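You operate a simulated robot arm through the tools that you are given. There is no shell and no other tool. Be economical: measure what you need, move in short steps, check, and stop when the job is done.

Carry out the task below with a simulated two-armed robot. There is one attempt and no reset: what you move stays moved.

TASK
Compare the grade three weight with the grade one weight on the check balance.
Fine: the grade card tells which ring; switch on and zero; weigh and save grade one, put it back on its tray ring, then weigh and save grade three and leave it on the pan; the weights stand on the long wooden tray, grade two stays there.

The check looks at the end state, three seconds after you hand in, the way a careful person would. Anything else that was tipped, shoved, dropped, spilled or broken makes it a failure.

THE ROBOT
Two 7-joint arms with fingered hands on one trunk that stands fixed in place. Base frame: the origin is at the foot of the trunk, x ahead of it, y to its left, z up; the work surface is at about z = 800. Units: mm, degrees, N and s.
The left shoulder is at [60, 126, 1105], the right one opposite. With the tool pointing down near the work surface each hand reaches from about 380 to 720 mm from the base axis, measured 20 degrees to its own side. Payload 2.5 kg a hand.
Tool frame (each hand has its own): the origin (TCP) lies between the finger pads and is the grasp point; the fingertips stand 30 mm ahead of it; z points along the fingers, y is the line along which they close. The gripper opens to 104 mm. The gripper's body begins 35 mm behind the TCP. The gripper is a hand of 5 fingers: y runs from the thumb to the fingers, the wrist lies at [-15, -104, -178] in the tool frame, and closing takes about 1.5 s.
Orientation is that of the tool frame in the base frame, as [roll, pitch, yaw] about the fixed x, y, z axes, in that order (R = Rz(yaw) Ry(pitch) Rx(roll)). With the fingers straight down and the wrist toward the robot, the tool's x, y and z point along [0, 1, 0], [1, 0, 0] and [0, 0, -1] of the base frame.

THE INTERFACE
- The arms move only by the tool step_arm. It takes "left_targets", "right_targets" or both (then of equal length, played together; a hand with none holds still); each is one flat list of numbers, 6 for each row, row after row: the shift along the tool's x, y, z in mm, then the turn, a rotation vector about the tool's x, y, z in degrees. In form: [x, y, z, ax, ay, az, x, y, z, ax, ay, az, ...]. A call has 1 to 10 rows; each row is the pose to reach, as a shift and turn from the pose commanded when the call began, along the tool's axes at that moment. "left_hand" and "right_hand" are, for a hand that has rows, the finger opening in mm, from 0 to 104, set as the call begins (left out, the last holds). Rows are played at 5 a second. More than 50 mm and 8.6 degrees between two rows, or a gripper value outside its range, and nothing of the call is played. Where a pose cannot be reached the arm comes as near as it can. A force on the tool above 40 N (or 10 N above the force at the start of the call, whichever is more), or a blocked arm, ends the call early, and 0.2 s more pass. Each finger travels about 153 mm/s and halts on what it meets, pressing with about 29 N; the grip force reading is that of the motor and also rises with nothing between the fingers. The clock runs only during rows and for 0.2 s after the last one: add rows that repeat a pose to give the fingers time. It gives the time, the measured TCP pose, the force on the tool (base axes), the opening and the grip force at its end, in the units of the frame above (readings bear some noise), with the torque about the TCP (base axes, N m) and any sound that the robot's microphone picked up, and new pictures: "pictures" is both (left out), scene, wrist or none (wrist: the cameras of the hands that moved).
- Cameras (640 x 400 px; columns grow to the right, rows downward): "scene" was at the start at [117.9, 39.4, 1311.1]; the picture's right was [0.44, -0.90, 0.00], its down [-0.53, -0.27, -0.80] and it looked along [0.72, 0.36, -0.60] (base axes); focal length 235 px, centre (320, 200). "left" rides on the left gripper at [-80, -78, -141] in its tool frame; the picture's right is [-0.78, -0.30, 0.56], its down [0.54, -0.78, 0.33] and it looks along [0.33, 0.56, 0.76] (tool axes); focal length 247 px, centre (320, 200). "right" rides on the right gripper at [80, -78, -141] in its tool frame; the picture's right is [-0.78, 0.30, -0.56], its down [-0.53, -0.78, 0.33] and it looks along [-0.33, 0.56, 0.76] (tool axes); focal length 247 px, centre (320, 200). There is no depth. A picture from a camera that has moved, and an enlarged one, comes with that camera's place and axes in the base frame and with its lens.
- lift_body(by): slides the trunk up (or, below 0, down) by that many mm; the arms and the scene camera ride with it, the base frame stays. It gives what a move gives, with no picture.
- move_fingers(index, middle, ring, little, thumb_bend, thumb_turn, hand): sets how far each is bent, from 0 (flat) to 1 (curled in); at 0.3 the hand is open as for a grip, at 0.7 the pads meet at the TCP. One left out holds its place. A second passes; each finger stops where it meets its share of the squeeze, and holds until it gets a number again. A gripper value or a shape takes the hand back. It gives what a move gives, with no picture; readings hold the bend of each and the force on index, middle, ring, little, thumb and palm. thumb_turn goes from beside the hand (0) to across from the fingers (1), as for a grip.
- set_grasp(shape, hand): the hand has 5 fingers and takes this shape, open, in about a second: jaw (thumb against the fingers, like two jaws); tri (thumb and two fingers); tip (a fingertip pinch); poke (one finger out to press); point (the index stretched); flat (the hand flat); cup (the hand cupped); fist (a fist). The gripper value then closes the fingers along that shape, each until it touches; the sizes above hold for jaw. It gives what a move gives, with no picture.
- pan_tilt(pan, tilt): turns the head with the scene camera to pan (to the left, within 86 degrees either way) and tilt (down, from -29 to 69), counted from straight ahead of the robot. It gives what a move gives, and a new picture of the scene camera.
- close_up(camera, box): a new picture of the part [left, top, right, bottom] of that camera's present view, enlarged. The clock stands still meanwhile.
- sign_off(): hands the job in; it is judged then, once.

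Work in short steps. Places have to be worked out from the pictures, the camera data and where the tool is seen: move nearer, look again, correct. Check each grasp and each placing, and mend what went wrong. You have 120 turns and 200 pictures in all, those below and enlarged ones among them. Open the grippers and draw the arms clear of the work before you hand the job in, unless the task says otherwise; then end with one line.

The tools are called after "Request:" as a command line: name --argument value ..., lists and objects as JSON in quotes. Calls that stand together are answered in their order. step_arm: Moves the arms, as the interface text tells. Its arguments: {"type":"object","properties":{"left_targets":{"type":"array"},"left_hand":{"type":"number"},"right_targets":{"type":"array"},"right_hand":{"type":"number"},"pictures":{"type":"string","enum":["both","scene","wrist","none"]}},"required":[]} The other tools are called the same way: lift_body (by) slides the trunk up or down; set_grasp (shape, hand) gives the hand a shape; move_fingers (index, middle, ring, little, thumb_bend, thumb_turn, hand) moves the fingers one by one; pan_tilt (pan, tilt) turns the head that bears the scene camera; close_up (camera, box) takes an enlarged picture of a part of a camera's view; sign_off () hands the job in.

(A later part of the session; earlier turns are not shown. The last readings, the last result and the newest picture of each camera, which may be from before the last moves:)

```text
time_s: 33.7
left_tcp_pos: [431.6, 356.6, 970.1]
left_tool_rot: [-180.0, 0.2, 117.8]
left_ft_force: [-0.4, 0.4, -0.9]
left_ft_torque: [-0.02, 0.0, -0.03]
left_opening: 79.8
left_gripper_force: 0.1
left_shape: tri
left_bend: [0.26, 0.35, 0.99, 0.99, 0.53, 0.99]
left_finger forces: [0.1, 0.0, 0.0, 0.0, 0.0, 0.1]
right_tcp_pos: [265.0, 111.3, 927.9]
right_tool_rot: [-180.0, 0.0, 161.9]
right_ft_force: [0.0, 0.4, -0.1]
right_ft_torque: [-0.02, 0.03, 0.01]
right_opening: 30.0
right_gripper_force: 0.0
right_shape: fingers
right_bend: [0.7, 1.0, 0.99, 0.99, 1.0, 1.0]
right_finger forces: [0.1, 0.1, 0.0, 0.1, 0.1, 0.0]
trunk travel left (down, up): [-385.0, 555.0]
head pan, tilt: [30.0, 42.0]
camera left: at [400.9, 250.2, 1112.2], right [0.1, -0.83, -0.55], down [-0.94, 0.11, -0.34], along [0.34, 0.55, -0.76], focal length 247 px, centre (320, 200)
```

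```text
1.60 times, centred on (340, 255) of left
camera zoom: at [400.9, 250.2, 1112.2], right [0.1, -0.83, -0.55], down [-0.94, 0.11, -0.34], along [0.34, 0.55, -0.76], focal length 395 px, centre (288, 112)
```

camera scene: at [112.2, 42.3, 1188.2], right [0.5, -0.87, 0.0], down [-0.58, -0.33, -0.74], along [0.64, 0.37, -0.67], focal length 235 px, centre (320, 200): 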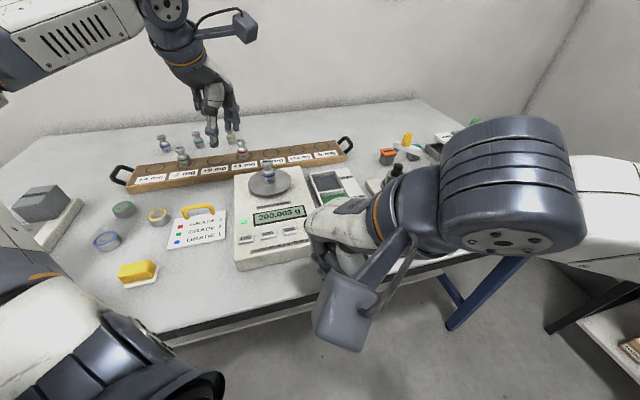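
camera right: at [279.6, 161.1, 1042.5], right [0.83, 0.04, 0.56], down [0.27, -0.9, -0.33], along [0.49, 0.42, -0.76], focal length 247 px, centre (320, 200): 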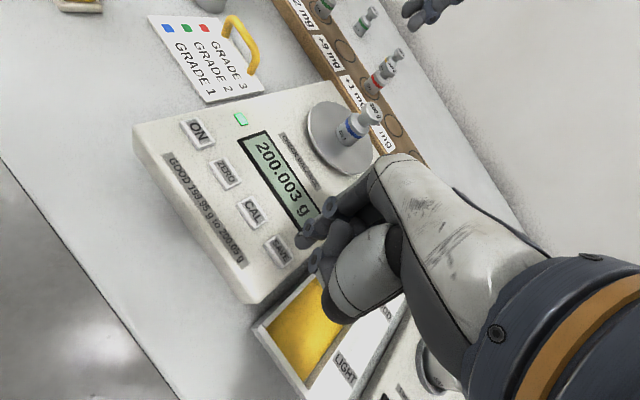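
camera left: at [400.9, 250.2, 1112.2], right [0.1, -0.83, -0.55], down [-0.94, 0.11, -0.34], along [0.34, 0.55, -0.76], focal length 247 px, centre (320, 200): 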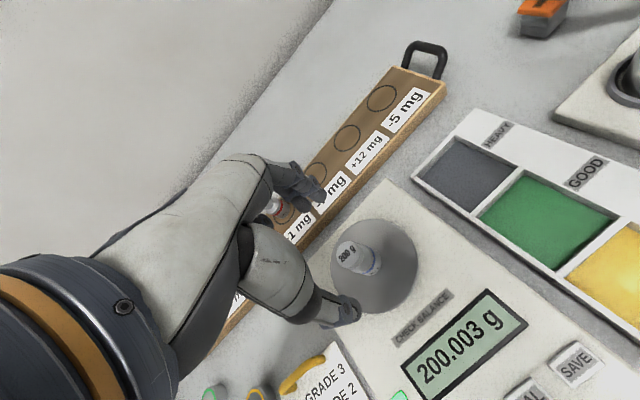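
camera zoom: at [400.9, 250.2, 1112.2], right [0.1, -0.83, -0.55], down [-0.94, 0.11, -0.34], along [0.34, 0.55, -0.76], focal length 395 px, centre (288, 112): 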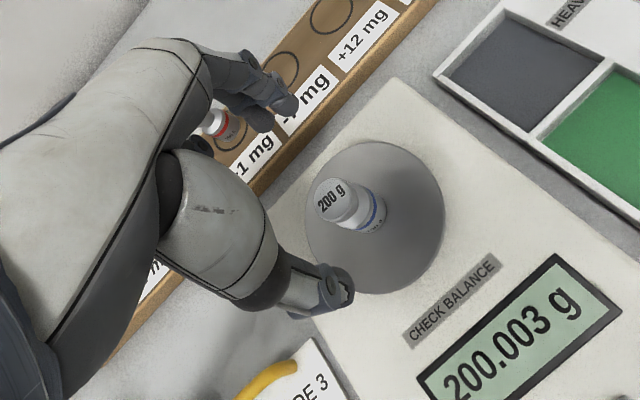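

Aligned to within 4 mm; correcting and descending to the earlier grip pose (z ≈ 889.5).

Request:
step_arm --left_targets '[4, 0, 20, 0, 0, 0, 4, 0, 45, 0, 0, 0, 4, 0, 68, 0, 0, 0, 4, 0, 80, 0, 0, 0, 4, 0, 80, 0, 0, 0]' --pictures "wrist"

Request:
close_up --camera "left" --box '[220, 130, 460, 380]'

```text
time_s: 34.9
left_tcp_pos: [428.9, 363.2, 890.0]
left_tool_rot: [180.0, 0.1, 117.8]
left_ft_force: [0.7, 0.8, 0.3]
left_ft_torque: [0.02, -0.02, 0.0]
left_opening: 79.9
left_gripper_force: 0.0
left_shape: tri
left_bend: [0.26, 0.35, 0.99, 0.99, 0.53, 0.99]
left_finger forces: [0.0, 0.0, 0.0, 0.0, 0.1, 0.0]
right_tcp_pos: [265.4, 112.5, 929.1]
right_tool_rot: [-180.0, -0.1, 161.9]
right_ft_force: [1.0, 0.4, -0.4]
right_ft_torque: [-0.01, 0.01, 0.02]
right_opening: 29.8
right_gripper_force: 0.1
right_shape: fingers
right_bend: [0.7, 1.0, 0.99, 0.99, 1.0, 1.0]
right_finger forces: [0.0, 0.1, 0.0, 0.1, 0.0, 0.0]
trunk travel left (down, up): [-385.0, 555.0]
head pan, tilt: [30.0, 42.0]
camera left: at [398.8, 256.1, 1032.0], right [0.1, -0.82, -0.56], down [-0.94, 0.11, -0.33], along [0.34, 0.55, -0.76], focal length 247 px, centre (320, 200)
```

left: 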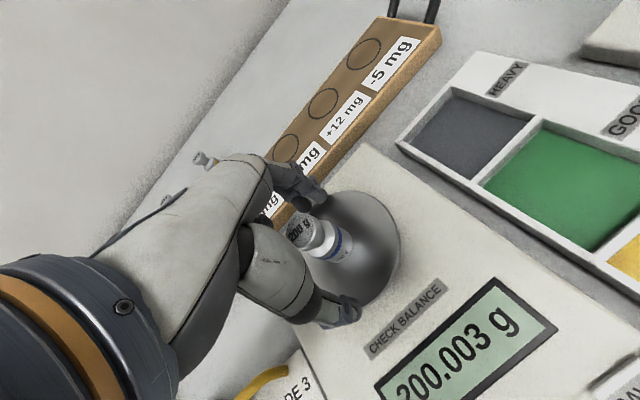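

```text
1.60 times, centred on (340, 255) of left
camera zoom: at [398.8, 256.1, 1032.0], right [0.1, -0.82, -0.56], down [-0.94, 0.11, -0.33], along [0.34, 0.55, -0.76], focal length 395 px, centre (288, 112)
```

zoom: 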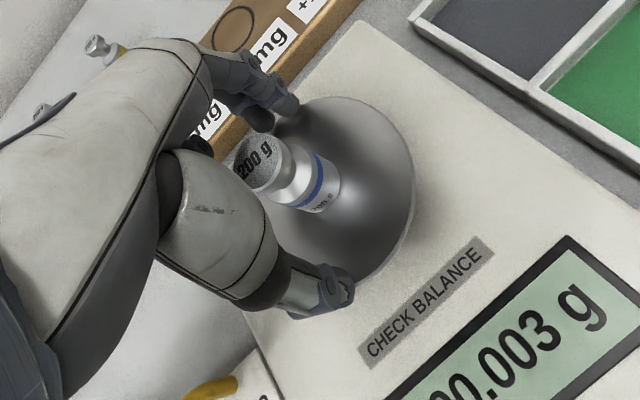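

The hand is ~2.5 mm further in y than at release; nudging back and gripping, then lifting slightly.

Request:
step_arm --left_targets '[-2.1, -1, 0, 0, 0, 0, -2.1, -1, 0, 0, 0, 0]' --pictures "none"

Request:
step_arm --left_targets '[0, 0, 0, 0, 0, 0, 0, 0, 0, 0, 0, 0, 0, 0, 0, 0, 0, 0, 0, 0, 0, 0, 0, 0, 0, 0, 0, 0, 0, 0, 0, 0, 0, 0, 0, 0, 0, 0, 0, 0, 0, 0, 0, 0, 0, 0, 0, 0]' --left_hand 10 --pictures "none"

Request:
close_up --camera "left" --box '[220, 130, 460, 380]'

```text
time_s: 35.5
left_tcp_pos: [430.9, 360.8, 890.6]
left_tool_rot: [180.0, 0.2, 117.8]
left_ft_force: [-0.3, 0.3, -0.2]
left_ft_torque: [0.02, 0.03, 0.02]
left_opening: 79.7
left_gripper_force: 0.1
left_shape: tri
left_bend: [0.26, 0.35, 0.99, 0.99, 0.53, 0.99]
left_finger forces: [0.0, 0.0, 0.0, 0.0, 0.0, 0.0]
right_tcp_pos: [265.6, 110.2, 927.3]
right_tool_rot: [-179.9, 0.0, 161.8]
right_ft_force: [0.8, 0.3, 0.2]
right_ft_torque: [-0.02, -0.02, 0.03]
right_opening: 29.8
right_gripper_force: 0.1
right_shape: fingers
right_bend: [0.7, 1.0, 0.99, 0.99, 1.0, 1.0]
right_finger forces: [0.0, 0.0, 0.1, 0.0, 0.0, 0.0]
trunk travel left (down, up): [-385.0, 555.0]
head pan, tilt: [30.0, 42.0]
```

```text
time_s: 37.3
left_tcp_pos: [429.8, 360.3, 892.0]
left_tool_rot: [179.8, 0.1, 117.7]
left_ft_force: [-0.5, -0.6, -0.4]
left_ft_torque: [-0.01, -0.01, 0.0]
left_opening: 19.4
left_gripper_force: 28.8
left_shape: tri
left_bend: [0.73, 0.6, 1.0, 1.0, 0.74, 1.0]
left_finger forces: [13.7, 12.2, 0.0, 0.0, 25.9, 0.0]
right_tcp_pos: [265.3, 111.2, 927.4]
right_tool_rot: [180.0, -0.1, 161.9]
right_ft_force: [0.6, -0.2, 0.4]
right_ft_torque: [-0.01, -0.03, 0.01]
right_opening: 29.7
right_gripper_force: 0.0
right_shape: fingers
right_bend: [0.7, 1.0, 0.99, 0.99, 1.0, 1.0]
right_finger forces: [0.0, 0.0, 0.0, 0.0, 0.0, 0.1]
trunk travel left (down, up): [-385.0, 555.0]
head pan, tilt: [30.0, 42.0]
```

```text
1.60 times, centred on (340, 255) of left
camera zoom: at [399.1, 253.7, 1032.9], right [0.1, -0.82, -0.56], down [-0.94, 0.11, -0.33], along [0.34, 0.55, -0.76], focal length 395 px, centre (288, 112)
```

zoom: 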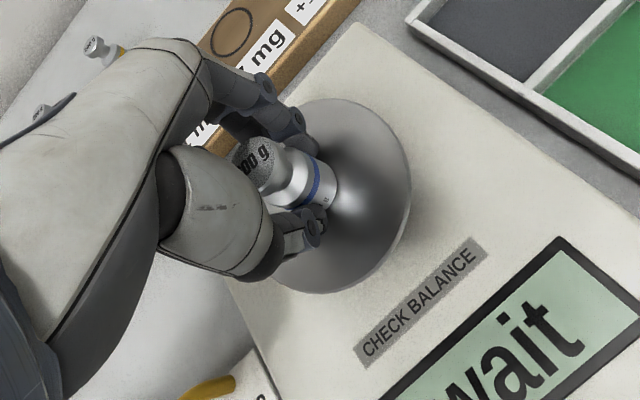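

Re-gripped. Lifting and carrying the blue weight back above the +12 mg ring.

Request:
step_arm --left_targets '[0, 0, -20, 0, 0, 0, 0, 0, -48, 0, 0, 0, -8, 41, -48, 0, 0, 0, -16, 82, -48, 0, 0, 0, -24, 123, -48, 0, 0, 0, -31, 164, -48, 0, 0, 0, -38.8, 203.3, -48, 0, 0, 0, -38.8, 203.3, -48, 0, 0, 0]' --pictures "both"

Request:
close_up --camera "left" --box '[220, 130, 460, 380]'

Request:
close_up --camera "scene" --box '[230, 50, 370, 210]'

```text
time_s: 39.1
left_tcp_pos: [627.3, 425.4, 938.9]
left_tool_rot: [179.9, -0.1, 117.6]
left_ft_force: [-0.1, 0.3, -1.9]
left_ft_torque: [0.02, -0.01, 0.0]
left_opening: 18.7
left_gripper_force: 28.8
left_shape: tri
left_bend: [0.73, 0.6, 1.0, 1.0, 0.74, 1.0]
left_finger forces: [13.8, 12.8, 0.0, 0.0, 26.0, 0.0]
right_tcp_pos: [267.0, 110.7, 927.2]
right_tool_rot: [180.0, -0.1, 162.0]
right_ft_force: [-1.1, 0.5, -0.4]
right_ft_torque: [0.01, 0.03, -0.01]
right_opening: 29.9
right_gripper_force: 0.0
right_shape: fingers
right_bend: [0.7, 1.0, 0.99, 0.99, 1.0, 1.0]
right_finger forces: [0.0, 0.0, 0.0, 0.1, 0.0, 0.0]
trunk travel left (down, up): [-385.0, 555.0]
head pan, tilt: [30.0, 42.0]
camera scene: at [113.0, 42.1, 1188.1], right [0.5, -0.87, 0.0], down [-0.58, -0.33, -0.74], along [0.64, 0.37, -0.67], focal length 235 px, centre (320, 200)
camera left: at [596.7, 317.6, 1081.5], right [0.1, -0.82, -0.56], down [-0.94, 0.11, -0.33], along [0.34, 0.55, -0.76], focal length 247 px, centre (320, 200)
```

scene: 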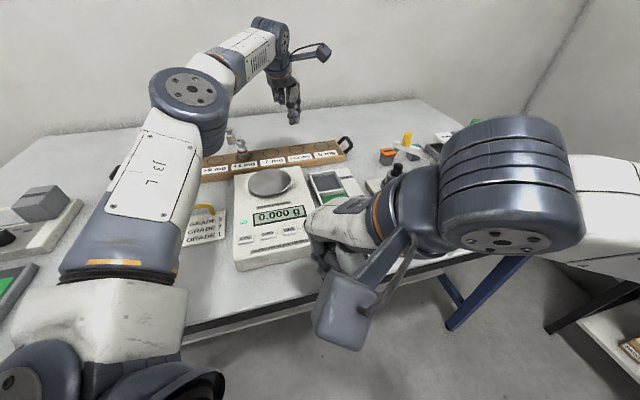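
left: 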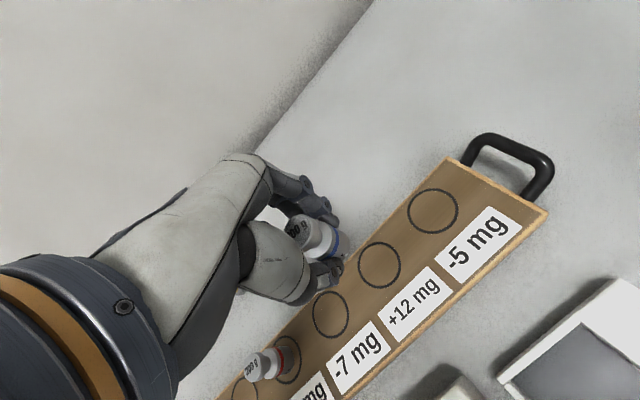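

```text
1.60 times, centred on (340, 255) of left
camera zoom: at [596.7, 317.6, 1081.5], right [0.1, -0.82, -0.56], down [-0.94, 0.11, -0.33], along [0.34, 0.55, -0.76], focal length 395 px, centre (288, 112)
```

zoom: 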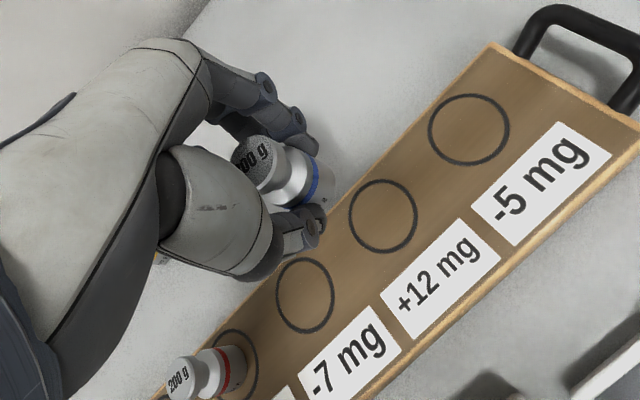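

```text
2.50 times, centred on (300, 130) of scene
camera zoom: at [113.0, 42.1, 1188.1], right [0.5, -0.87, 0.0], down [-0.58, -0.33, -0.74], along [0.64, 0.37, -0.67], focal length 588 px, centre (370, 375)
```

zoom: 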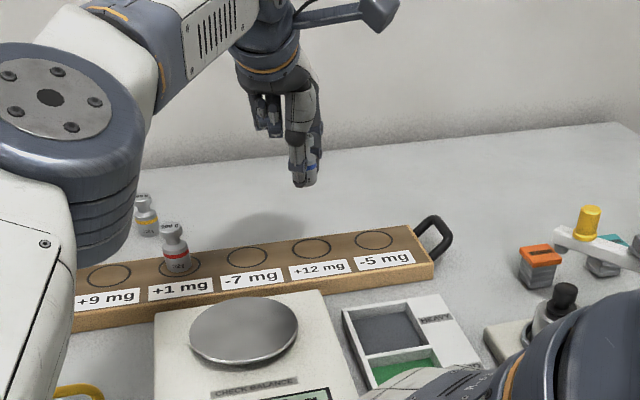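

0.000 g on empty pan — zero holds. The hand is 4 mm off in y; correcting and descending over the +12 ring.

Request:
step_arm --left_targets '[-4, -1.8, 20, 0, 0, 0, -4, -1.8, 48, 0, 0, 0, -4, -1.8, 68, 0, 0, 0, -4, -1.8, 75, 0, 0, 0, -4, -1.8, 75, 0, 0, 0]' --pictures "wrist"

Request:
close_up --camera "left" --box '[220, 130, 460, 380]'

Request:
close_up --camera "scene" --box '[260, 80, 360, 180]'

```text
time_s: 40.3
left_tcp_pos: [626.7, 417.5, 864.1]
left_tool_rot: [179.8, 0.2, 117.8]
left_ft_force: [0.2, 0.4, -2.2]
left_ft_torque: [0.04, -0.01, 0.02]
left_opening: 18.9
left_gripper_force: 28.9
left_shape: tri
left_bend: [0.73, 0.6, 1.0, 1.0, 0.74, 1.0]
left_finger forces: [13.8, 12.7, 0.0, 0.0, 25.8, 0.0]
right_tcp_pos: [265.2, 110.2, 927.7]
right_tool_rot: [180.0, -0.1, 162.0]
right_ft_force: [0.5, 0.1, 0.9]
right_ft_torque: [0.01, 0.0, 0.02]
right_opening: 29.7
right_gripper_force: 0.0
right_shape: fingers
right_bend: [0.7, 1.0, 0.99, 0.99, 1.0, 1.0]
right_finger forces: [0.0, 0.0, 0.0, 0.0, 0.0, 0.1]
trunk travel left (down, up): [-385.0, 555.0]
head pan, tilt: [30.0, 42.0]
camera left: at [596.0, 310.7, 1006.2], right [0.1, -0.83, -0.56], down [-0.94, 0.11, -0.33], along [0.34, 0.55, -0.76], focal length 247 px, centre (320, 200)
```

left: 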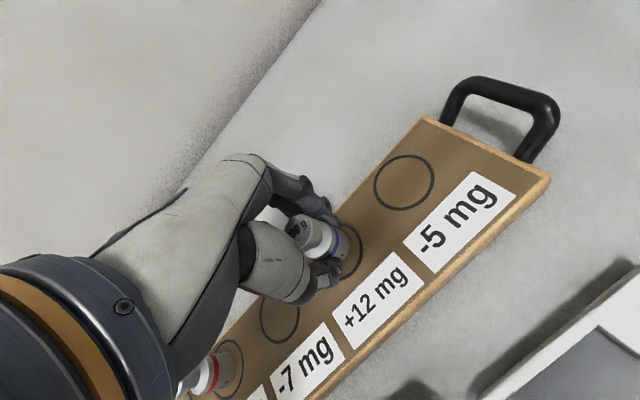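

```text
1.60 times, centred on (340, 255) of left
camera zoom: at [596.0, 310.7, 1006.2], right [0.1, -0.83, -0.56], down [-0.94, 0.11, -0.33], along [0.34, 0.55, -0.76], focal length 395 px, centre (288, 112)
```

zoom: 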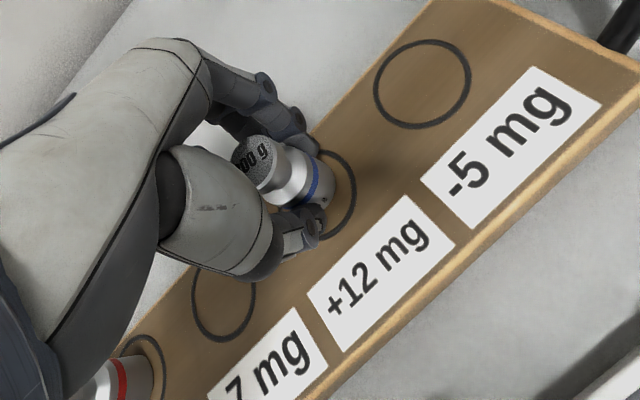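

```text
4.00 times, centred on (310, 130) of scene
camera zoom: at [112.5, 42.5, 1188.1], right [0.5, -0.87, 0.0], down [-0.58, -0.33, -0.74], along [0.64, 0.37, -0.67], focal length 941 px, centre (360, 480)
```

zoom: 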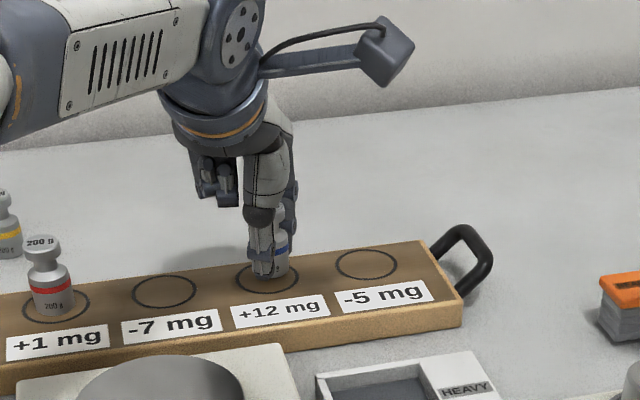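

Position matches the original pick view within a couple of mm. Lowering the last millimetres to contact.

Request:
step_arm --left_targets '[1.5, 1, 1.5, 0, 0, 0, 1.5, 1, 3, 0, 0, 0, 1.5, 1, 4.5, 0, 0, 0]' --pictures "none"

```text
time_s: 41.1
left_tcp_pos: [626.6, 419.1, 857.9]
left_tool_rot: [179.9, 0.0, 117.8]
left_ft_force: [0.1, -0.4, -2.3]
left_ft_torque: [-0.01, 0.02, 0.03]
left_opening: 18.9
left_gripper_force: 29.3
left_shape: tri
left_bend: [0.73, 0.6, 1.0, 1.0, 0.74, 1.0]
left_finger forces: [13.8, 12.8, 0.0, 0.0, 25.8, 0.0]
right_tcp_pos: [266.1, 112.1, 927.4]
right_tool_rot: [180.0, 0.1, 161.9]
right_ft_force: [0.7, -0.6, -0.3]
right_ft_torque: [-0.02, -0.01, -0.01]
right_opening: 29.6
right_gripper_force: 0.1
right_shape: fingers
right_bend: [0.7, 1.0, 0.99, 0.99, 1.0, 1.0]
right_finger forces: [0.1, 0.1, 0.1, 0.0, 0.0, 0.0]
trunk travel left (down, up): [-385.0, 555.0]
head pan, tilt: [30.0, 42.0]
```

No contact yet (still −2.3 N weight); 1 mm steps further.

Request:
step_arm --left_targets '[0, 0, 1, 0, 0, 0, 0, 0, 1.5, 0, 0, 0]' --pictures "none"

Request:
close_up --camera "scene" --box '[280, 110, 350, 170]'

```text
time_s: 41.7
left_tcp_pos: [627.8, 418.8, 858.3]
left_tool_rot: [179.8, 0.1, 117.8]
left_ft_force: [1.6, 1.2, 0.5]
left_ft_torque: [0.02, -0.09, 0.0]
left_opening: 19.0
left_gripper_force: 29.3
left_shape: tri
left_bend: [0.73, 0.6, 1.0, 1.0, 0.74, 1.0]
left_finger forces: [14.3, 13.4, 0.0, 0.0, 25.8, 0.0]
right_tcp_pos: [265.2, 110.7, 926.7]
right_tool_rot: [-180.0, 0.0, 161.9]
right_ft_force: [0.2, 0.0, 0.2]
right_ft_torque: [0.01, -0.01, -0.01]
right_opening: 30.1
right_gripper_force: 0.1
right_shape: fingers
right_bend: [0.7, 1.0, 0.99, 0.99, 1.0, 1.0]
right_finger forces: [0.1, 0.0, 0.0, 0.1, 0.0, 0.1]
trunk travel left (down, up): [-385.0, 555.0]
head pan, tilt: [30.0, 42.0]
```

```text
6.67 times, centred on (315, 140) of scene
camera zoom: at [112.3, 42.4, 1188.2], right [0.5, -0.87, 0.0], down [-0.58, -0.33, -0.74], along [0.64, 0.37, -0.67], focal length 1568 px, centre (353, 600)
```

zoom: 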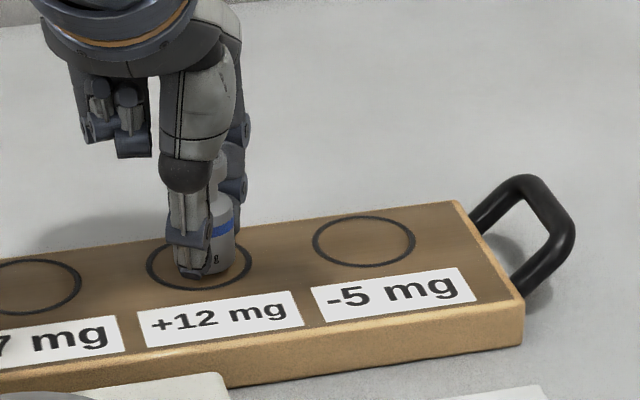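

Contact (+2.8 N) and within the ring. Opening the hand.

Request:
step_arm --left_targets '[0, 0, 0, 0, 0, 0, 0, 0, 0, 0, 0, 0, 0, 0, 0, 0, 0, 0, 0, 0, 0, 0, 0, 0, 0, 0, 0, 0, 0, 0]' --left_hand 80 --pictures "none"

Request:
step_arm --left_targets '[0, 0, -30, 0, 0, 0, 0, 0, -65, 0, 0, 0, 0, 0, -90, 0, 0, 0, 0, 0, -90, 0, 0, 0]' --pictures "both"

Request:
close_up --camera "scene" --box '[220, 110, 360, 200]'

Request:
close_up --camera "left" --box '[220, 130, 460, 380]'

```text
time_s: 42.9
left_tcp_pos: [627.0, 418.7, 857.7]
left_tool_rot: [179.9, 0.1, 118.0]
left_ft_force: [-0.1, -0.3, 0.2]
left_ft_torque: [-0.02, 0.02, 0.01]
left_opening: 79.6
left_gripper_force: 0.1
left_shape: tri
left_bend: [0.26, 0.35, 0.99, 0.99, 0.53, 0.99]
left_finger forces: [0.0, 0.1, 0.0, 0.1, 0.0, 0.0]
right_tcp_pos: [265.7, 111.2, 927.8]
right_tool_rot: [-179.9, 0.0, 161.9]
right_ft_force: [0.2, -0.1, 0.4]
right_ft_torque: [0.01, 0.02, 0.04]
right_opening: 29.9
right_gripper_force: 0.0
right_shape: fingers
right_bend: [0.7, 1.0, 0.99, 0.99, 1.0, 1.0]
right_finger forces: [0.1, 0.1, 0.1, 0.0, 0.1, 0.0]
trunk travel left (down, up): [-385.0, 555.0]
head pan, tilt: [30.0, 42.0]
```

```text
time_s: 43.9
left_tcp_pos: [626.5, 419.4, 948.2]
left_tool_rot: [179.8, 0.0, 117.9]
left_ft_force: [-0.5, 0.6, -0.6]
left_ft_torque: [0.01, 0.01, 0.02]
left_opening: 79.7
left_gripper_force: 0.1
left_shape: tri
left_bend: [0.26, 0.35, 0.99, 0.99, 0.53, 0.99]
left_finger forces: [0.1, 0.1, 0.0, 0.0, 0.1, 0.0]
right_tcp_pos: [266.3, 112.6, 928.0]
right_tool_rot: [-180.0, 0.0, 161.9]
right_ft_force: [-0.7, 0.9, 0.0]
right_ft_torque: [0.01, -0.04, -0.02]
right_opening: 29.8
right_gripper_force: 0.0
right_shape: fingers
right_bend: [0.7, 1.0, 0.99, 0.99, 1.0, 1.0]
right_finger forces: [0.0, 0.0, 0.0, 0.0, 0.0, 0.0]
trunk travel left (down, up): [-385.0, 555.0]
head pan, tilt: [30.0, 42.0]
camera scene: at [112.3, 42.4, 1188.2], right [0.5, -0.87, 0.0], down [-0.58, -0.33, -0.74], along [0.64, 0.37, -0.67], focal length 235 px, centre (320, 200)
camera left: at [596.1, 311.5, 1091.1], right [0.1, -0.82, -0.56], down [-0.94, 0.11, -0.33], along [0.34, 0.56, -0.76], focal length 247 px, centre (320, 200)
```

scene: 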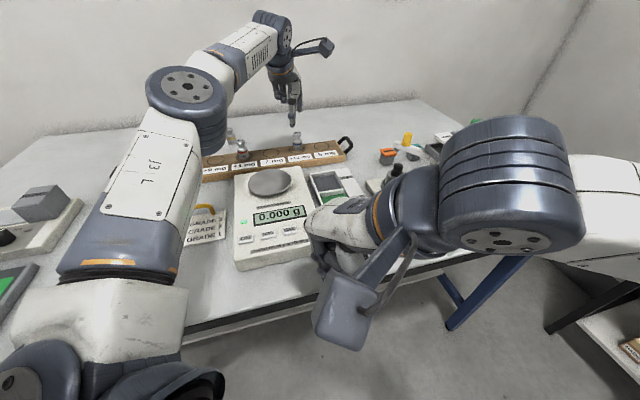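
left: 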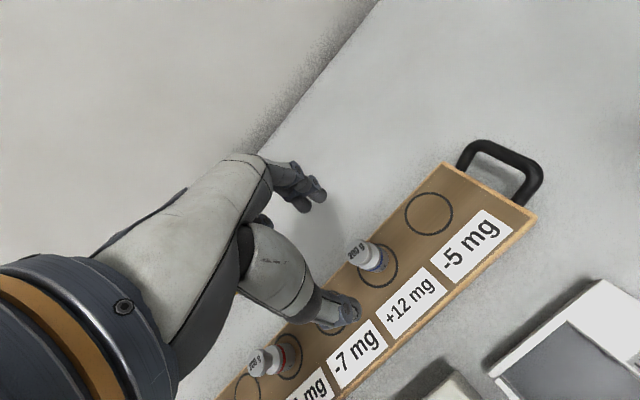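

```text
4.44 times, centred on (290, 155) of scene
camera zoom: at [112.3, 42.4, 1188.2], right [0.5, -0.87, 0.0], down [-0.58, -0.33, -0.74], along [0.64, 0.37, -0.67], focal length 1045 px, centre (453, 400)
```

zoom: 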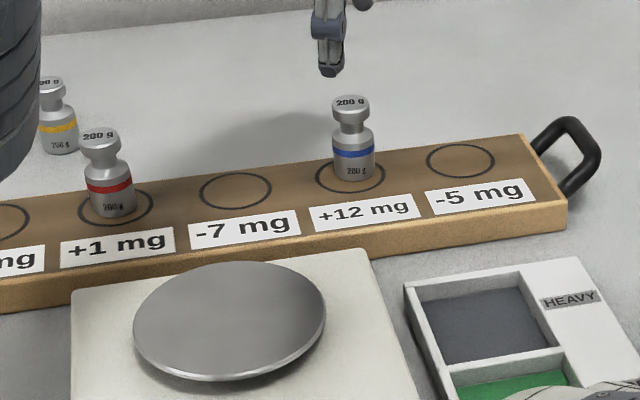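

```text
1.60 times, centred on (340, 255) of left
camera zoom: at [596.1, 311.5, 1091.1], right [0.1, -0.82, -0.56], down [-0.94, 0.11, -0.33], along [0.34, 0.56, -0.76], focal length 395 px, centre (288, 112)
```

zoom: 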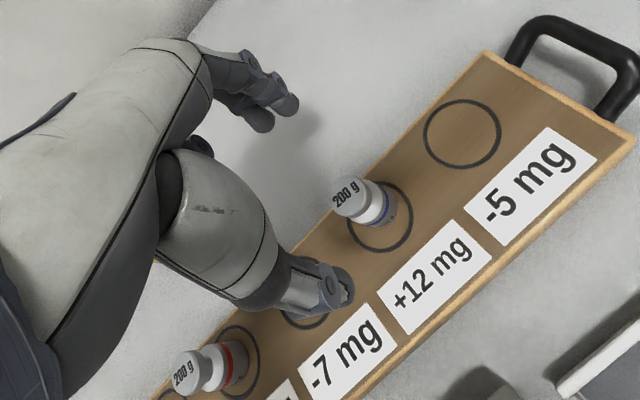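

Blue is on its ring but ~7 mm toward the back (still inside). I'll centre it: go back down, re-grip, lift slightly, shift −7 mm along tool y, and release.

Request:
step_arm --left_targets '[0, 0, 30, 0, 0, 0, 0, 0, 60, 0, 0, 0, 0, 0, 82, 0, 0, 0, 0, 0, 89, 0, 0, 0, 0, 0, 89, 0, 0, 0]' --pictures "none"

Request:
step_arm --left_targets '[0, 0, 0, 0, 0, 0, 0, 0, 0, 0, 0, 0, 0, 0, 0, 0, 0, 0, 0, 0, 0, 0, 0, 0, 0, 0, 0, 0, 0, 0, 0, 0, 0, 0, 0, 0, 0, 0, 0, 0, 0, 0, 0, 0, 0, 0, 0, 0]' --left_hand 10 --pictures "none"

Request:
close_up --camera "scene" --box '[280, 110, 350, 170]'

```text
time_s: 45.1
left_tcp_pos: [626.7, 419.0, 859.7]
left_tool_rot: [179.9, 0.1, 117.9]
left_ft_force: [0.3, 0.0, -0.1]
left_ft_torque: [-0.01, 0.01, 0.01]
left_opening: 79.6
left_gripper_force: 0.0
left_shape: tri
left_bend: [0.26, 0.35, 0.99, 0.99, 0.53, 0.99]
left_finger forces: [0.0, 0.1, 0.1, 0.1, 0.0, 0.0]
right_tcp_pos: [266.1, 111.5, 928.3]
right_tool_rot: [-180.0, -0.1, 161.9]
right_ft_force: [-0.8, 0.8, -0.2]
right_ft_torque: [-0.01, 0.03, 0.01]
right_opening: 29.7
right_gripper_force: 0.2
right_shape: fingers
right_bend: [0.7, 1.0, 0.99, 0.99, 1.0, 1.0]
right_finger forces: [0.1, 0.0, 0.0, 0.1, 0.0, 0.0]
trunk travel left (down, up): [-385.0, 555.0]
head pan, tilt: [30.0, 42.0]
```

```text
time_s: 46.9
left_tcp_pos: [627.1, 419.2, 860.4]
left_tool_rot: [179.9, 0.1, 117.7]
left_ft_force: [0.3, -0.7, 0.5]
left_ft_torque: [-0.01, 0.0, 0.0]
left_opening: 19.1
left_gripper_force: 28.7
left_shape: tri
left_bend: [0.73, 0.61, 1.0, 1.0, 0.74, 1.0]
left_finger forces: [13.3, 12.0, 0.1, 0.1, 26.1, 0.0]
right_tcp_pos: [265.2, 111.1, 927.9]
right_tool_rot: [180.0, 0.0, 161.9]
right_ft_force: [0.8, -0.2, -0.1]
right_ft_torque: [0.0, -0.01, 0.02]
right_opening: 30.0
right_gripper_force: 0.1
right_shape: fingers
right_bend: [0.7, 1.0, 0.99, 0.99, 1.0, 1.0]
right_finger forces: [0.1, 0.0, 0.1, 0.0, 0.1, 0.1]
trunk travel left (down, up): [-385.0, 555.0]
head pan, tilt: [30.0, 42.0]
```

```text
6.67 times, centred on (315, 140) of scene
camera zoom: at [112.4, 42.5, 1188.1], right [0.5, -0.87, 0.0], down [-0.58, -0.33, -0.74], along [0.64, 0.37, -0.67], focal length 1568 px, centre (353, 600)
```

zoom: 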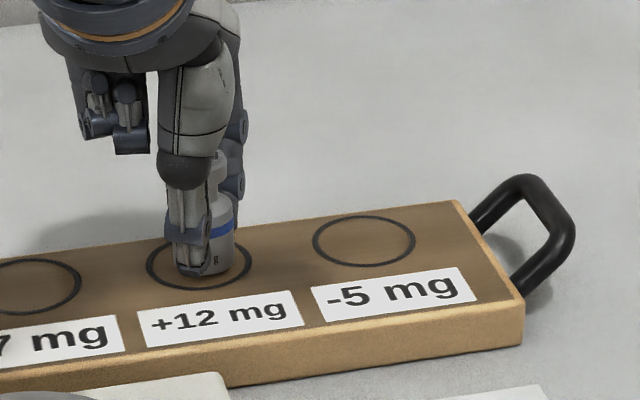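

Gripped; lifting 5 mm, shifting to the ring centre, and setting down.

Request:
step_arm --left_targets '[0, 0, -3, 0, 0, 0, 0, 0, -6, 0, 0, 0, 2.5, -7, -6, 0, 0, 0, 2.5, -7, -6, 0, 0, 0, 2.5, -7, -3, 0, 0, 0, 2.5, -7, -1, 0, 0, 0, 2.5, -7, 0, 0, 0, 0, 2.5, -7, 0.5, 0, 0, 0]' --pictures "none"

Request:
close_up --camera "scene" --box '[280, 110, 350, 170]'

```text
time_s: 48.7
left_tcp_pos: [620.6, 418.0, 859.5]
left_tool_rot: [179.8, 0.1, 117.8]
left_ft_force: [-1.2, -0.1, 3.5]
left_ft_torque: [0.03, -0.03, 0.02]
left_opening: 19.3
left_gripper_force: 28.7
left_shape: tri
left_bend: [0.73, 0.61, 1.0, 1.0, 0.74, 1.0]
left_finger forces: [13.6, 12.5, 0.1, 0.0, 27.5, 0.0]
right_tcp_pos: [264.0, 111.0, 927.0]
right_tool_rot: [180.0, -0.1, 161.9]
right_ft_force: [-1.1, 0.8, 0.1]
right_ft_torque: [0.01, -0.01, 0.02]
right_opening: 29.7
right_gripper_force: 0.0
right_shape: fingers
right_bend: [0.7, 1.0, 0.99, 0.99, 1.0, 1.0]
right_finger forces: [0.0, 0.0, 0.1, 0.0, 0.1, 0.0]
trunk travel left (down, up): [-385.0, 555.0]
head pan, tilt: [30.0, 42.0]
```

```text
6.67 times, centred on (315, 140) of scene
camera zoom: at [111.9, 42.1, 1188.3], right [0.5, -0.87, 0.0], down [-0.58, -0.33, -0.74], along [0.64, 0.37, -0.67], focal length 1568 px, centre (353, 600)
```

zoom: 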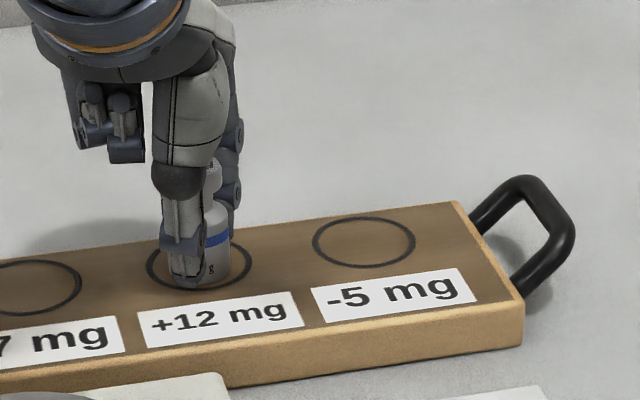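

Contact at ring centre; releasing, rising and checking.

Request:
step_arm --left_targets '[0, 0, 0, 0, 0, 0, 0, 0, 0, 0, 0, 0, 0, 0, 0, 0, 0, 0, 0, 0, 0, 0, 0, 0, 0, 0, 0, 0, 0, 0]' --left_hand 80 --pictures "none"

Request:
step_arm --left_targets '[0, 0, -30, 0, 0, 0, 0, 0, -65, 0, 0, 0, 0, 0, -90, 0, 0, 0, 0, 0, -90, 0, 0, 0]' --pictures "none"

Request:
close_up --camera "scene" --box '[220, 110, 360, 200]'

Request:
close_up --camera "left" --box '[220, 130, 460, 380]'

```text
time_s: 49.9
left_tcp_pos: [619.9, 418.0, 857.0]
left_tool_rot: [179.8, 0.1, 117.8]
left_ft_force: [0.0, 0.3, 1.3]
left_ft_torque: [-0.02, 0.0, 0.02]
left_opening: 79.8
left_gripper_force: 0.0
left_shape: tri
left_bend: [0.26, 0.35, 0.99, 0.99, 0.53, 0.99]
left_finger forces: [0.0, 0.0, 0.0, 0.0, 0.1, 0.0]
right_tcp_pos: [266.1, 111.2, 927.4]
right_tool_rot: [-180.0, 0.0, 161.9]
right_ft_force: [0.1, 0.2, 1.2]
right_ft_torque: [0.0, 0.0, 0.02]
right_opening: 30.0
right_gripper_force: 0.0
right_shape: fingers
right_bend: [0.7, 1.0, 0.99, 0.99, 1.0, 1.0]
right_finger forces: [0.1, 0.0, 0.0, 0.0, 0.0, 0.0]
trunk travel left (down, up): [-385.0, 555.0]
head pan, tilt: [30.0, 42.0]
```

```text
time_s: 50.9
left_tcp_pos: [619.5, 419.4, 949.3]
left_tool_rot: [179.9, 0.1, 117.8]
left_ft_force: [1.2, 0.1, -0.2]
left_ft_torque: [-0.01, -0.02, 0.01]
left_opening: 79.8
left_gripper_force: 0.2
left_shape: tri
left_bend: [0.26, 0.35, 0.99, 0.99, 0.53, 0.99]
left_finger forces: [0.0, 0.0, 0.1, 0.0, 0.1, 0.0]
right_tcp_pos: [266.4, 110.5, 927.5]
right_tool_rot: [180.0, 0.0, 161.8]
right_ft_force: [0.7, -0.1, -0.3]
right_ft_torque: [0.02, 0.01, 0.01]
right_opening: 30.0
right_gripper_force: 0.0
right_shape: fingers
right_bend: [0.7, 1.0, 0.99, 0.99, 1.0, 1.0]
right_finger forces: [0.1, 0.0, 0.0, 0.0, 0.0, 0.1]
trunk travel left (down, up): [-385.0, 555.0]
head pan, tilt: [30.0, 42.0]
```

```text
4.44 times, centred on (290, 155) of scene
camera zoom: at [112.3, 42.3, 1188.2], right [0.5, -0.87, 0.0], down [-0.58, -0.33, -0.74], along [0.64, 0.37, -0.67], focal length 1045 px, centre (453, 400)
```

zoom: 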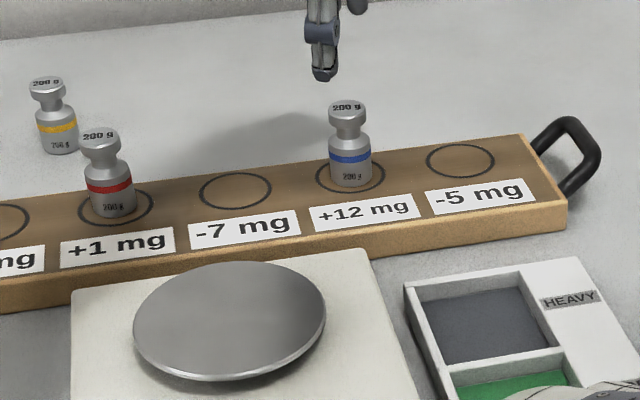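

```text
1.60 times, centred on (340, 255) of left
camera zoom: at [590.2, 312.0, 1090.8], right [0.1, -0.82, -0.56], down [-0.94, 0.11, -0.33], along [0.34, 0.55, -0.76], focal length 395 px, centre (288, 112)
```

zoom: 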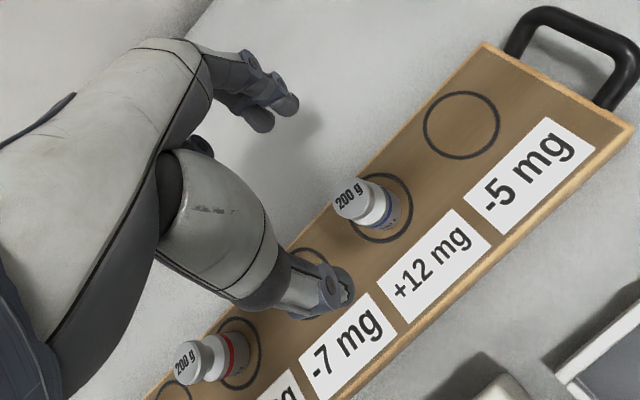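

Blue is now centred on its ring. Moving the left hand to hover over red (≈(516,530)), turning 14° to follow the reach direction; in-hand the weight sits ~7 mm toward the fingers, so I aim 7 mm short.

Request:
step_arm --left_targets '[36, -11, 0, 0, 0, -3.5, 72, -23, 0, 0, 0, -7, 109, -35, 0, 0, 0, -10.5, 145, -46, 0, 0, 0, -14, 145, -46, 0, 0, 0, -14]' --pictures "both"

Request:
close_up --camera "left" --box '[220, 130, 460, 380]'

```text
time_s: 52.1
left_tcp_pos: [510.3, 527.5, 949.7]
left_tool_rot: [180.0, 0.1, 131.9]
left_ft_force: [-0.1, -0.8, 0.4]
left_ft_torque: [0.02, -0.01, -0.01]
left_opening: 80.0
left_gripper_force: 0.1
left_shape: tri
left_bend: [0.26, 0.35, 0.99, 0.99, 0.53, 0.99]
left_finger forces: [0.0, 0.0, 0.0, 0.0, 0.1, 0.0]
right_tcp_pos: [264.7, 111.3, 926.7]
right_tool_rot: [-180.0, 0.0, 161.9]
right_ft_force: [-0.1, -0.4, 0.4]
right_ft_torque: [0.01, -0.01, -0.01]
right_opening: 29.8
right_gripper_force: 0.1
right_shape: fingers
right_bend: [0.7, 1.0, 0.99, 0.99, 1.0, 1.0]
right_finger forces: [0.0, 0.0, 0.0, 0.1, 0.0, 0.1]
trunk travel left (down, up): [-385.0, 555.0]
head pan, tilt: [30.0, 42.0]
camera scene: at [112.2, 42.5, 1188.2], right [0.5, -0.87, 0.0], down [-0.58, -0.33, -0.74], along [0.64, 0.37, -0.67], focal length 235 px, centre (320, 200)
camera left: at [507.7, 415.4, 1091.6], right [0.3, -0.78, -0.56], down [-0.93, -0.12, -0.33], along [0.19, 0.62, -0.76], focal length 247 px, centre (320, 200)
```

scene: 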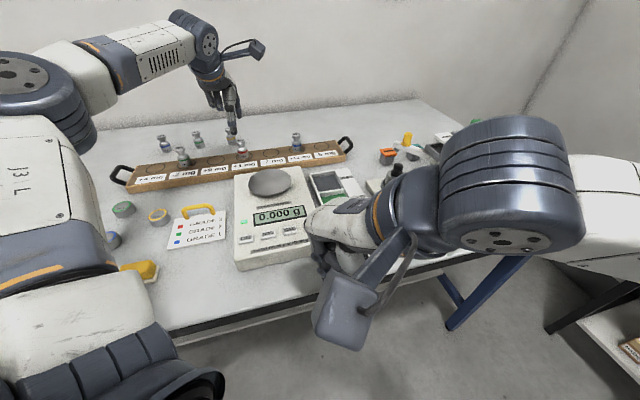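
left: 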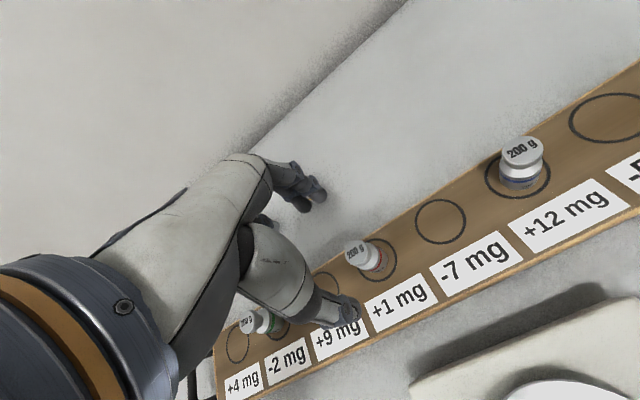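

```text
1.60 times, centred on (340, 255) of left
camera zoom: at [507.7, 415.4, 1091.6], right [0.3, -0.78, -0.56], down [-0.93, -0.12, -0.33], along [0.19, 0.62, -0.76], focal length 395 px, centre (288, 112)
```

zoom: 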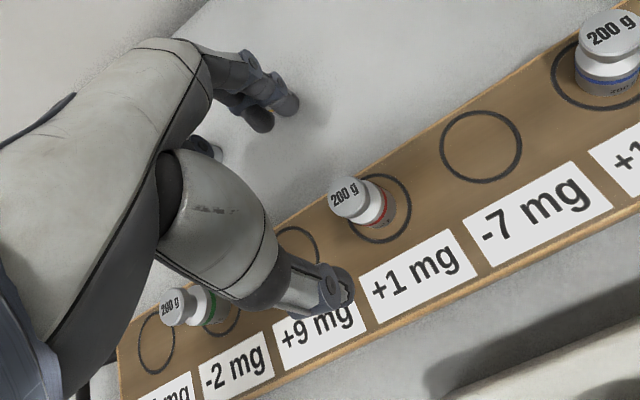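

The red weight sits in the hand view exactly where blue did at its good grip pose. Descending to z ≈ 859.

Request:
step_arm --left_targets '[0, 0, 30, 0, 0, 0, 0, 0, 60, 0, 0, 0, 0, 0, 82, 0, 0, 0, 0, 0, 90.5, 0, 0, 0, 0, 0, 90.5, 0, 0, 0]' --pictures "none"

Request:
close_up --camera "left" --box '[220, 130, 460, 380]'

Request:
close_up --camera "scene" --box '[180, 80, 300, 200]'

```text
time_s: 53.3
left_tcp_pos: [510.9, 527.4, 856.5]
left_tool_rot: [179.9, 0.0, 131.8]
left_ft_force: [-0.1, 0.1, 0.6]
left_ft_torque: [-0.04, -0.04, 0.02]
left_opening: 79.5
left_gripper_force: 0.0
left_shape: tri
left_bend: [0.26, 0.35, 0.99, 0.99, 0.53, 0.99]
left_finger forces: [0.0, 0.1, 0.1, 0.0, 0.1, 0.0]
right_tcp_pos: [266.6, 110.7, 927.8]
right_tool_rot: [180.0, 0.0, 161.8]
right_ft_force: [0.1, 0.5, -0.1]
right_ft_torque: [-0.01, 0.02, -0.02]
right_opening: 29.9
right_gripper_force: 0.1
right_shape: fingers
right_bend: [0.7, 1.0, 0.99, 0.99, 1.0, 1.0]
right_finger forces: [0.1, 0.0, 0.0, 0.0, 0.0, 0.0]
trunk travel left (down, up): [-385.0, 555.0]
head pan, tilt: [30.0, 42.0]
```

```text
1.60 times, centred on (340, 255) of left
camera zoom: at [507.8, 415.7, 998.8], right [0.3, -0.78, -0.56], down [-0.93, -0.12, -0.33], along [0.19, 0.62, -0.76], focal length 395 px, centre (288, 112)
```

zoom: 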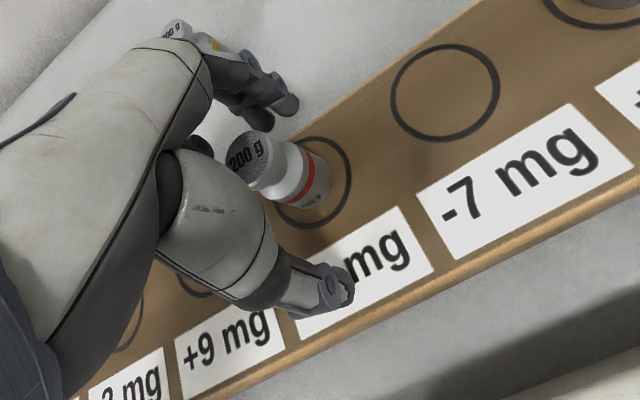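

```text
3.33 times, centred on (240, 140) of scene
camera zoom: at [112.3, 42.4, 1188.2], right [0.5, -0.87, 0.0], down [-0.58, -0.33, -0.74], along [0.64, 0.37, -0.67], focal length 784 px, centre (587, 400)
```

zoom: 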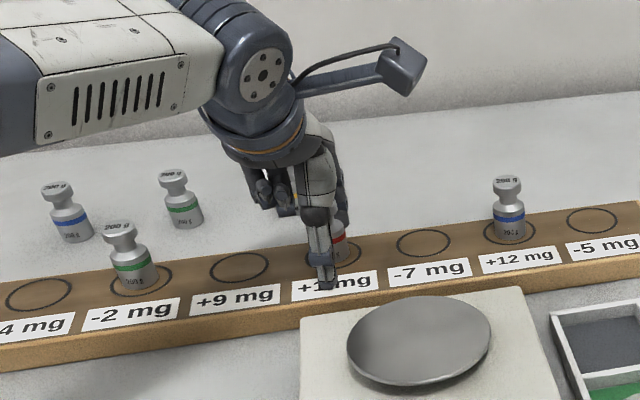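

Good straddle; the yellow spare is well clear. Gripping red.

Request:
step_arm --left_targets '[0, 0, 0, 0, 0, 0, 0, 0, 0, 0, 0, 0, 0, 0, 0, 0, 0, 0, 0, 0, 0, 0, 0, 0, 0, 0, 0, 0, 0, 0, 0, 0, 0, 0, 0, 0, 0, 0, 0, 0, 0, 0, 0, 0, 0, 0, 0, 0]' --left_hand 10 --pictures "none"

Request:
step_arm --left_targets '[0, 0, -8, 0, 0, 0, 0, 0, -30, 0, 0, 0, 0, 0, -65, 0, 0, 0, 0, 0, -90, 0, 0, 0, 0, 0, -90, 0, 0, 0]' --pictures "none"

Request:
close_up --camera "left" --box '[220, 130, 460, 380]'

Request:
close_up --camera "scene" --box '[180, 60, 320, 200]'

```text
time_s: 55.1
left_tcp_pos: [512.1, 527.9, 856.3]
left_tool_rot: [179.9, 0.2, 131.9]
left_ft_force: [0.3, -0.1, 0.3]
left_ft_torque: [0.03, 0.0, 0.0]
left_opening: 19.2
left_gripper_force: 28.6
left_shape: tri
left_bend: [0.73, 0.6, 1.0, 1.0, 0.74, 1.0]
left_finger forces: [13.0, 12.3, 0.1, 0.0, 25.8, 0.0]
right_tcp_pos: [265.9, 111.1, 927.0]
right_tool_rot: [180.0, 0.0, 161.9]
right_ft_force: [-0.3, 0.1, -0.3]
right_ft_torque: [0.01, -0.01, 0.0]
right_opening: 30.0
right_gripper_force: 0.1
right_shape: fingers
right_bend: [0.7, 1.0, 0.99, 0.99, 1.0, 1.0]
right_finger forces: [0.0, 0.0, 0.0, 0.1, 0.0, 0.0]
trunk travel left (down, up): [-385.0, 555.0]
head pan, tilt: [30.0, 42.0]
```

```text
time_s: 56.3
left_tcp_pos: [512.4, 523.6, 945.4]
left_tool_rot: [180.0, 0.1, 131.8]
left_ft_force: [-0.6, 0.1, -1.6]
left_ft_torque: [-0.01, -0.04, 0.04]
left_opening: 18.9
left_gripper_force: 29.6
left_shape: tri
left_bend: [0.73, 0.6, 1.0, 1.0, 0.74, 1.0]
left_finger forces: [13.1, 12.3, 0.0, 0.0, 25.9, 0.0]
right_tcp_pos: [267.0, 111.3, 927.9]
right_tool_rot: [-180.0, 0.0, 161.9]
right_ft_force: [0.4, 0.3, -0.4]
right_ft_torque: [0.0, 0.02, -0.01]
right_opening: 29.6
right_gripper_force: 0.2
right_shape: fingers
right_bend: [0.7, 1.0, 0.99, 0.99, 1.0, 1.0]
right_finger forces: [0.1, 0.0, 0.0, 0.0, 0.1, 0.1]
trunk travel left (down, up): [-385.0, 555.0]
head pan, tilt: [30.0, 42.0]
```

```text
1.60 times, centred on (340, 255) of left
camera zoom: at [508.5, 411.4, 1088.3], right [0.3, -0.78, -0.56], down [-0.94, -0.12, -0.33], along [0.19, 0.62, -0.76], focal length 395 px, centre (288, 112)
```

zoom: 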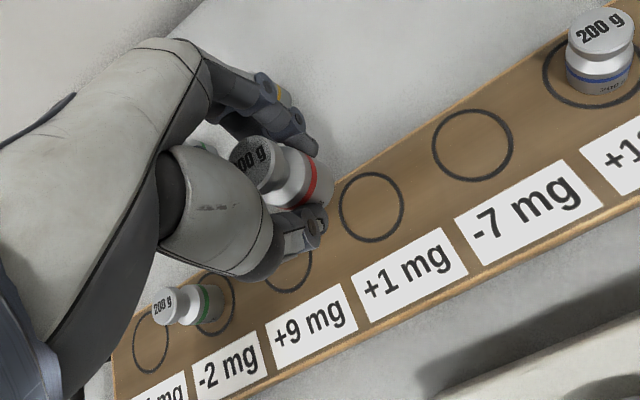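

```text
2.86 times, centred on (250, 130) of scene
camera zoom: at [112.4, 42.5, 1188.1], right [0.5, -0.87, 0.0], down [-0.58, -0.33, -0.74], along [0.64, 0.37, -0.67], focal length 672 px, centre (520, 400)
```

zoom: 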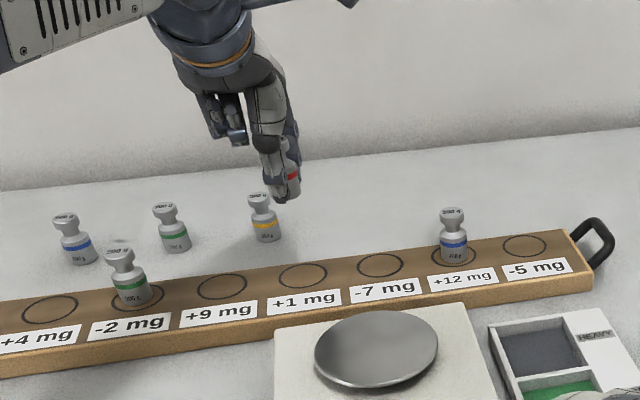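

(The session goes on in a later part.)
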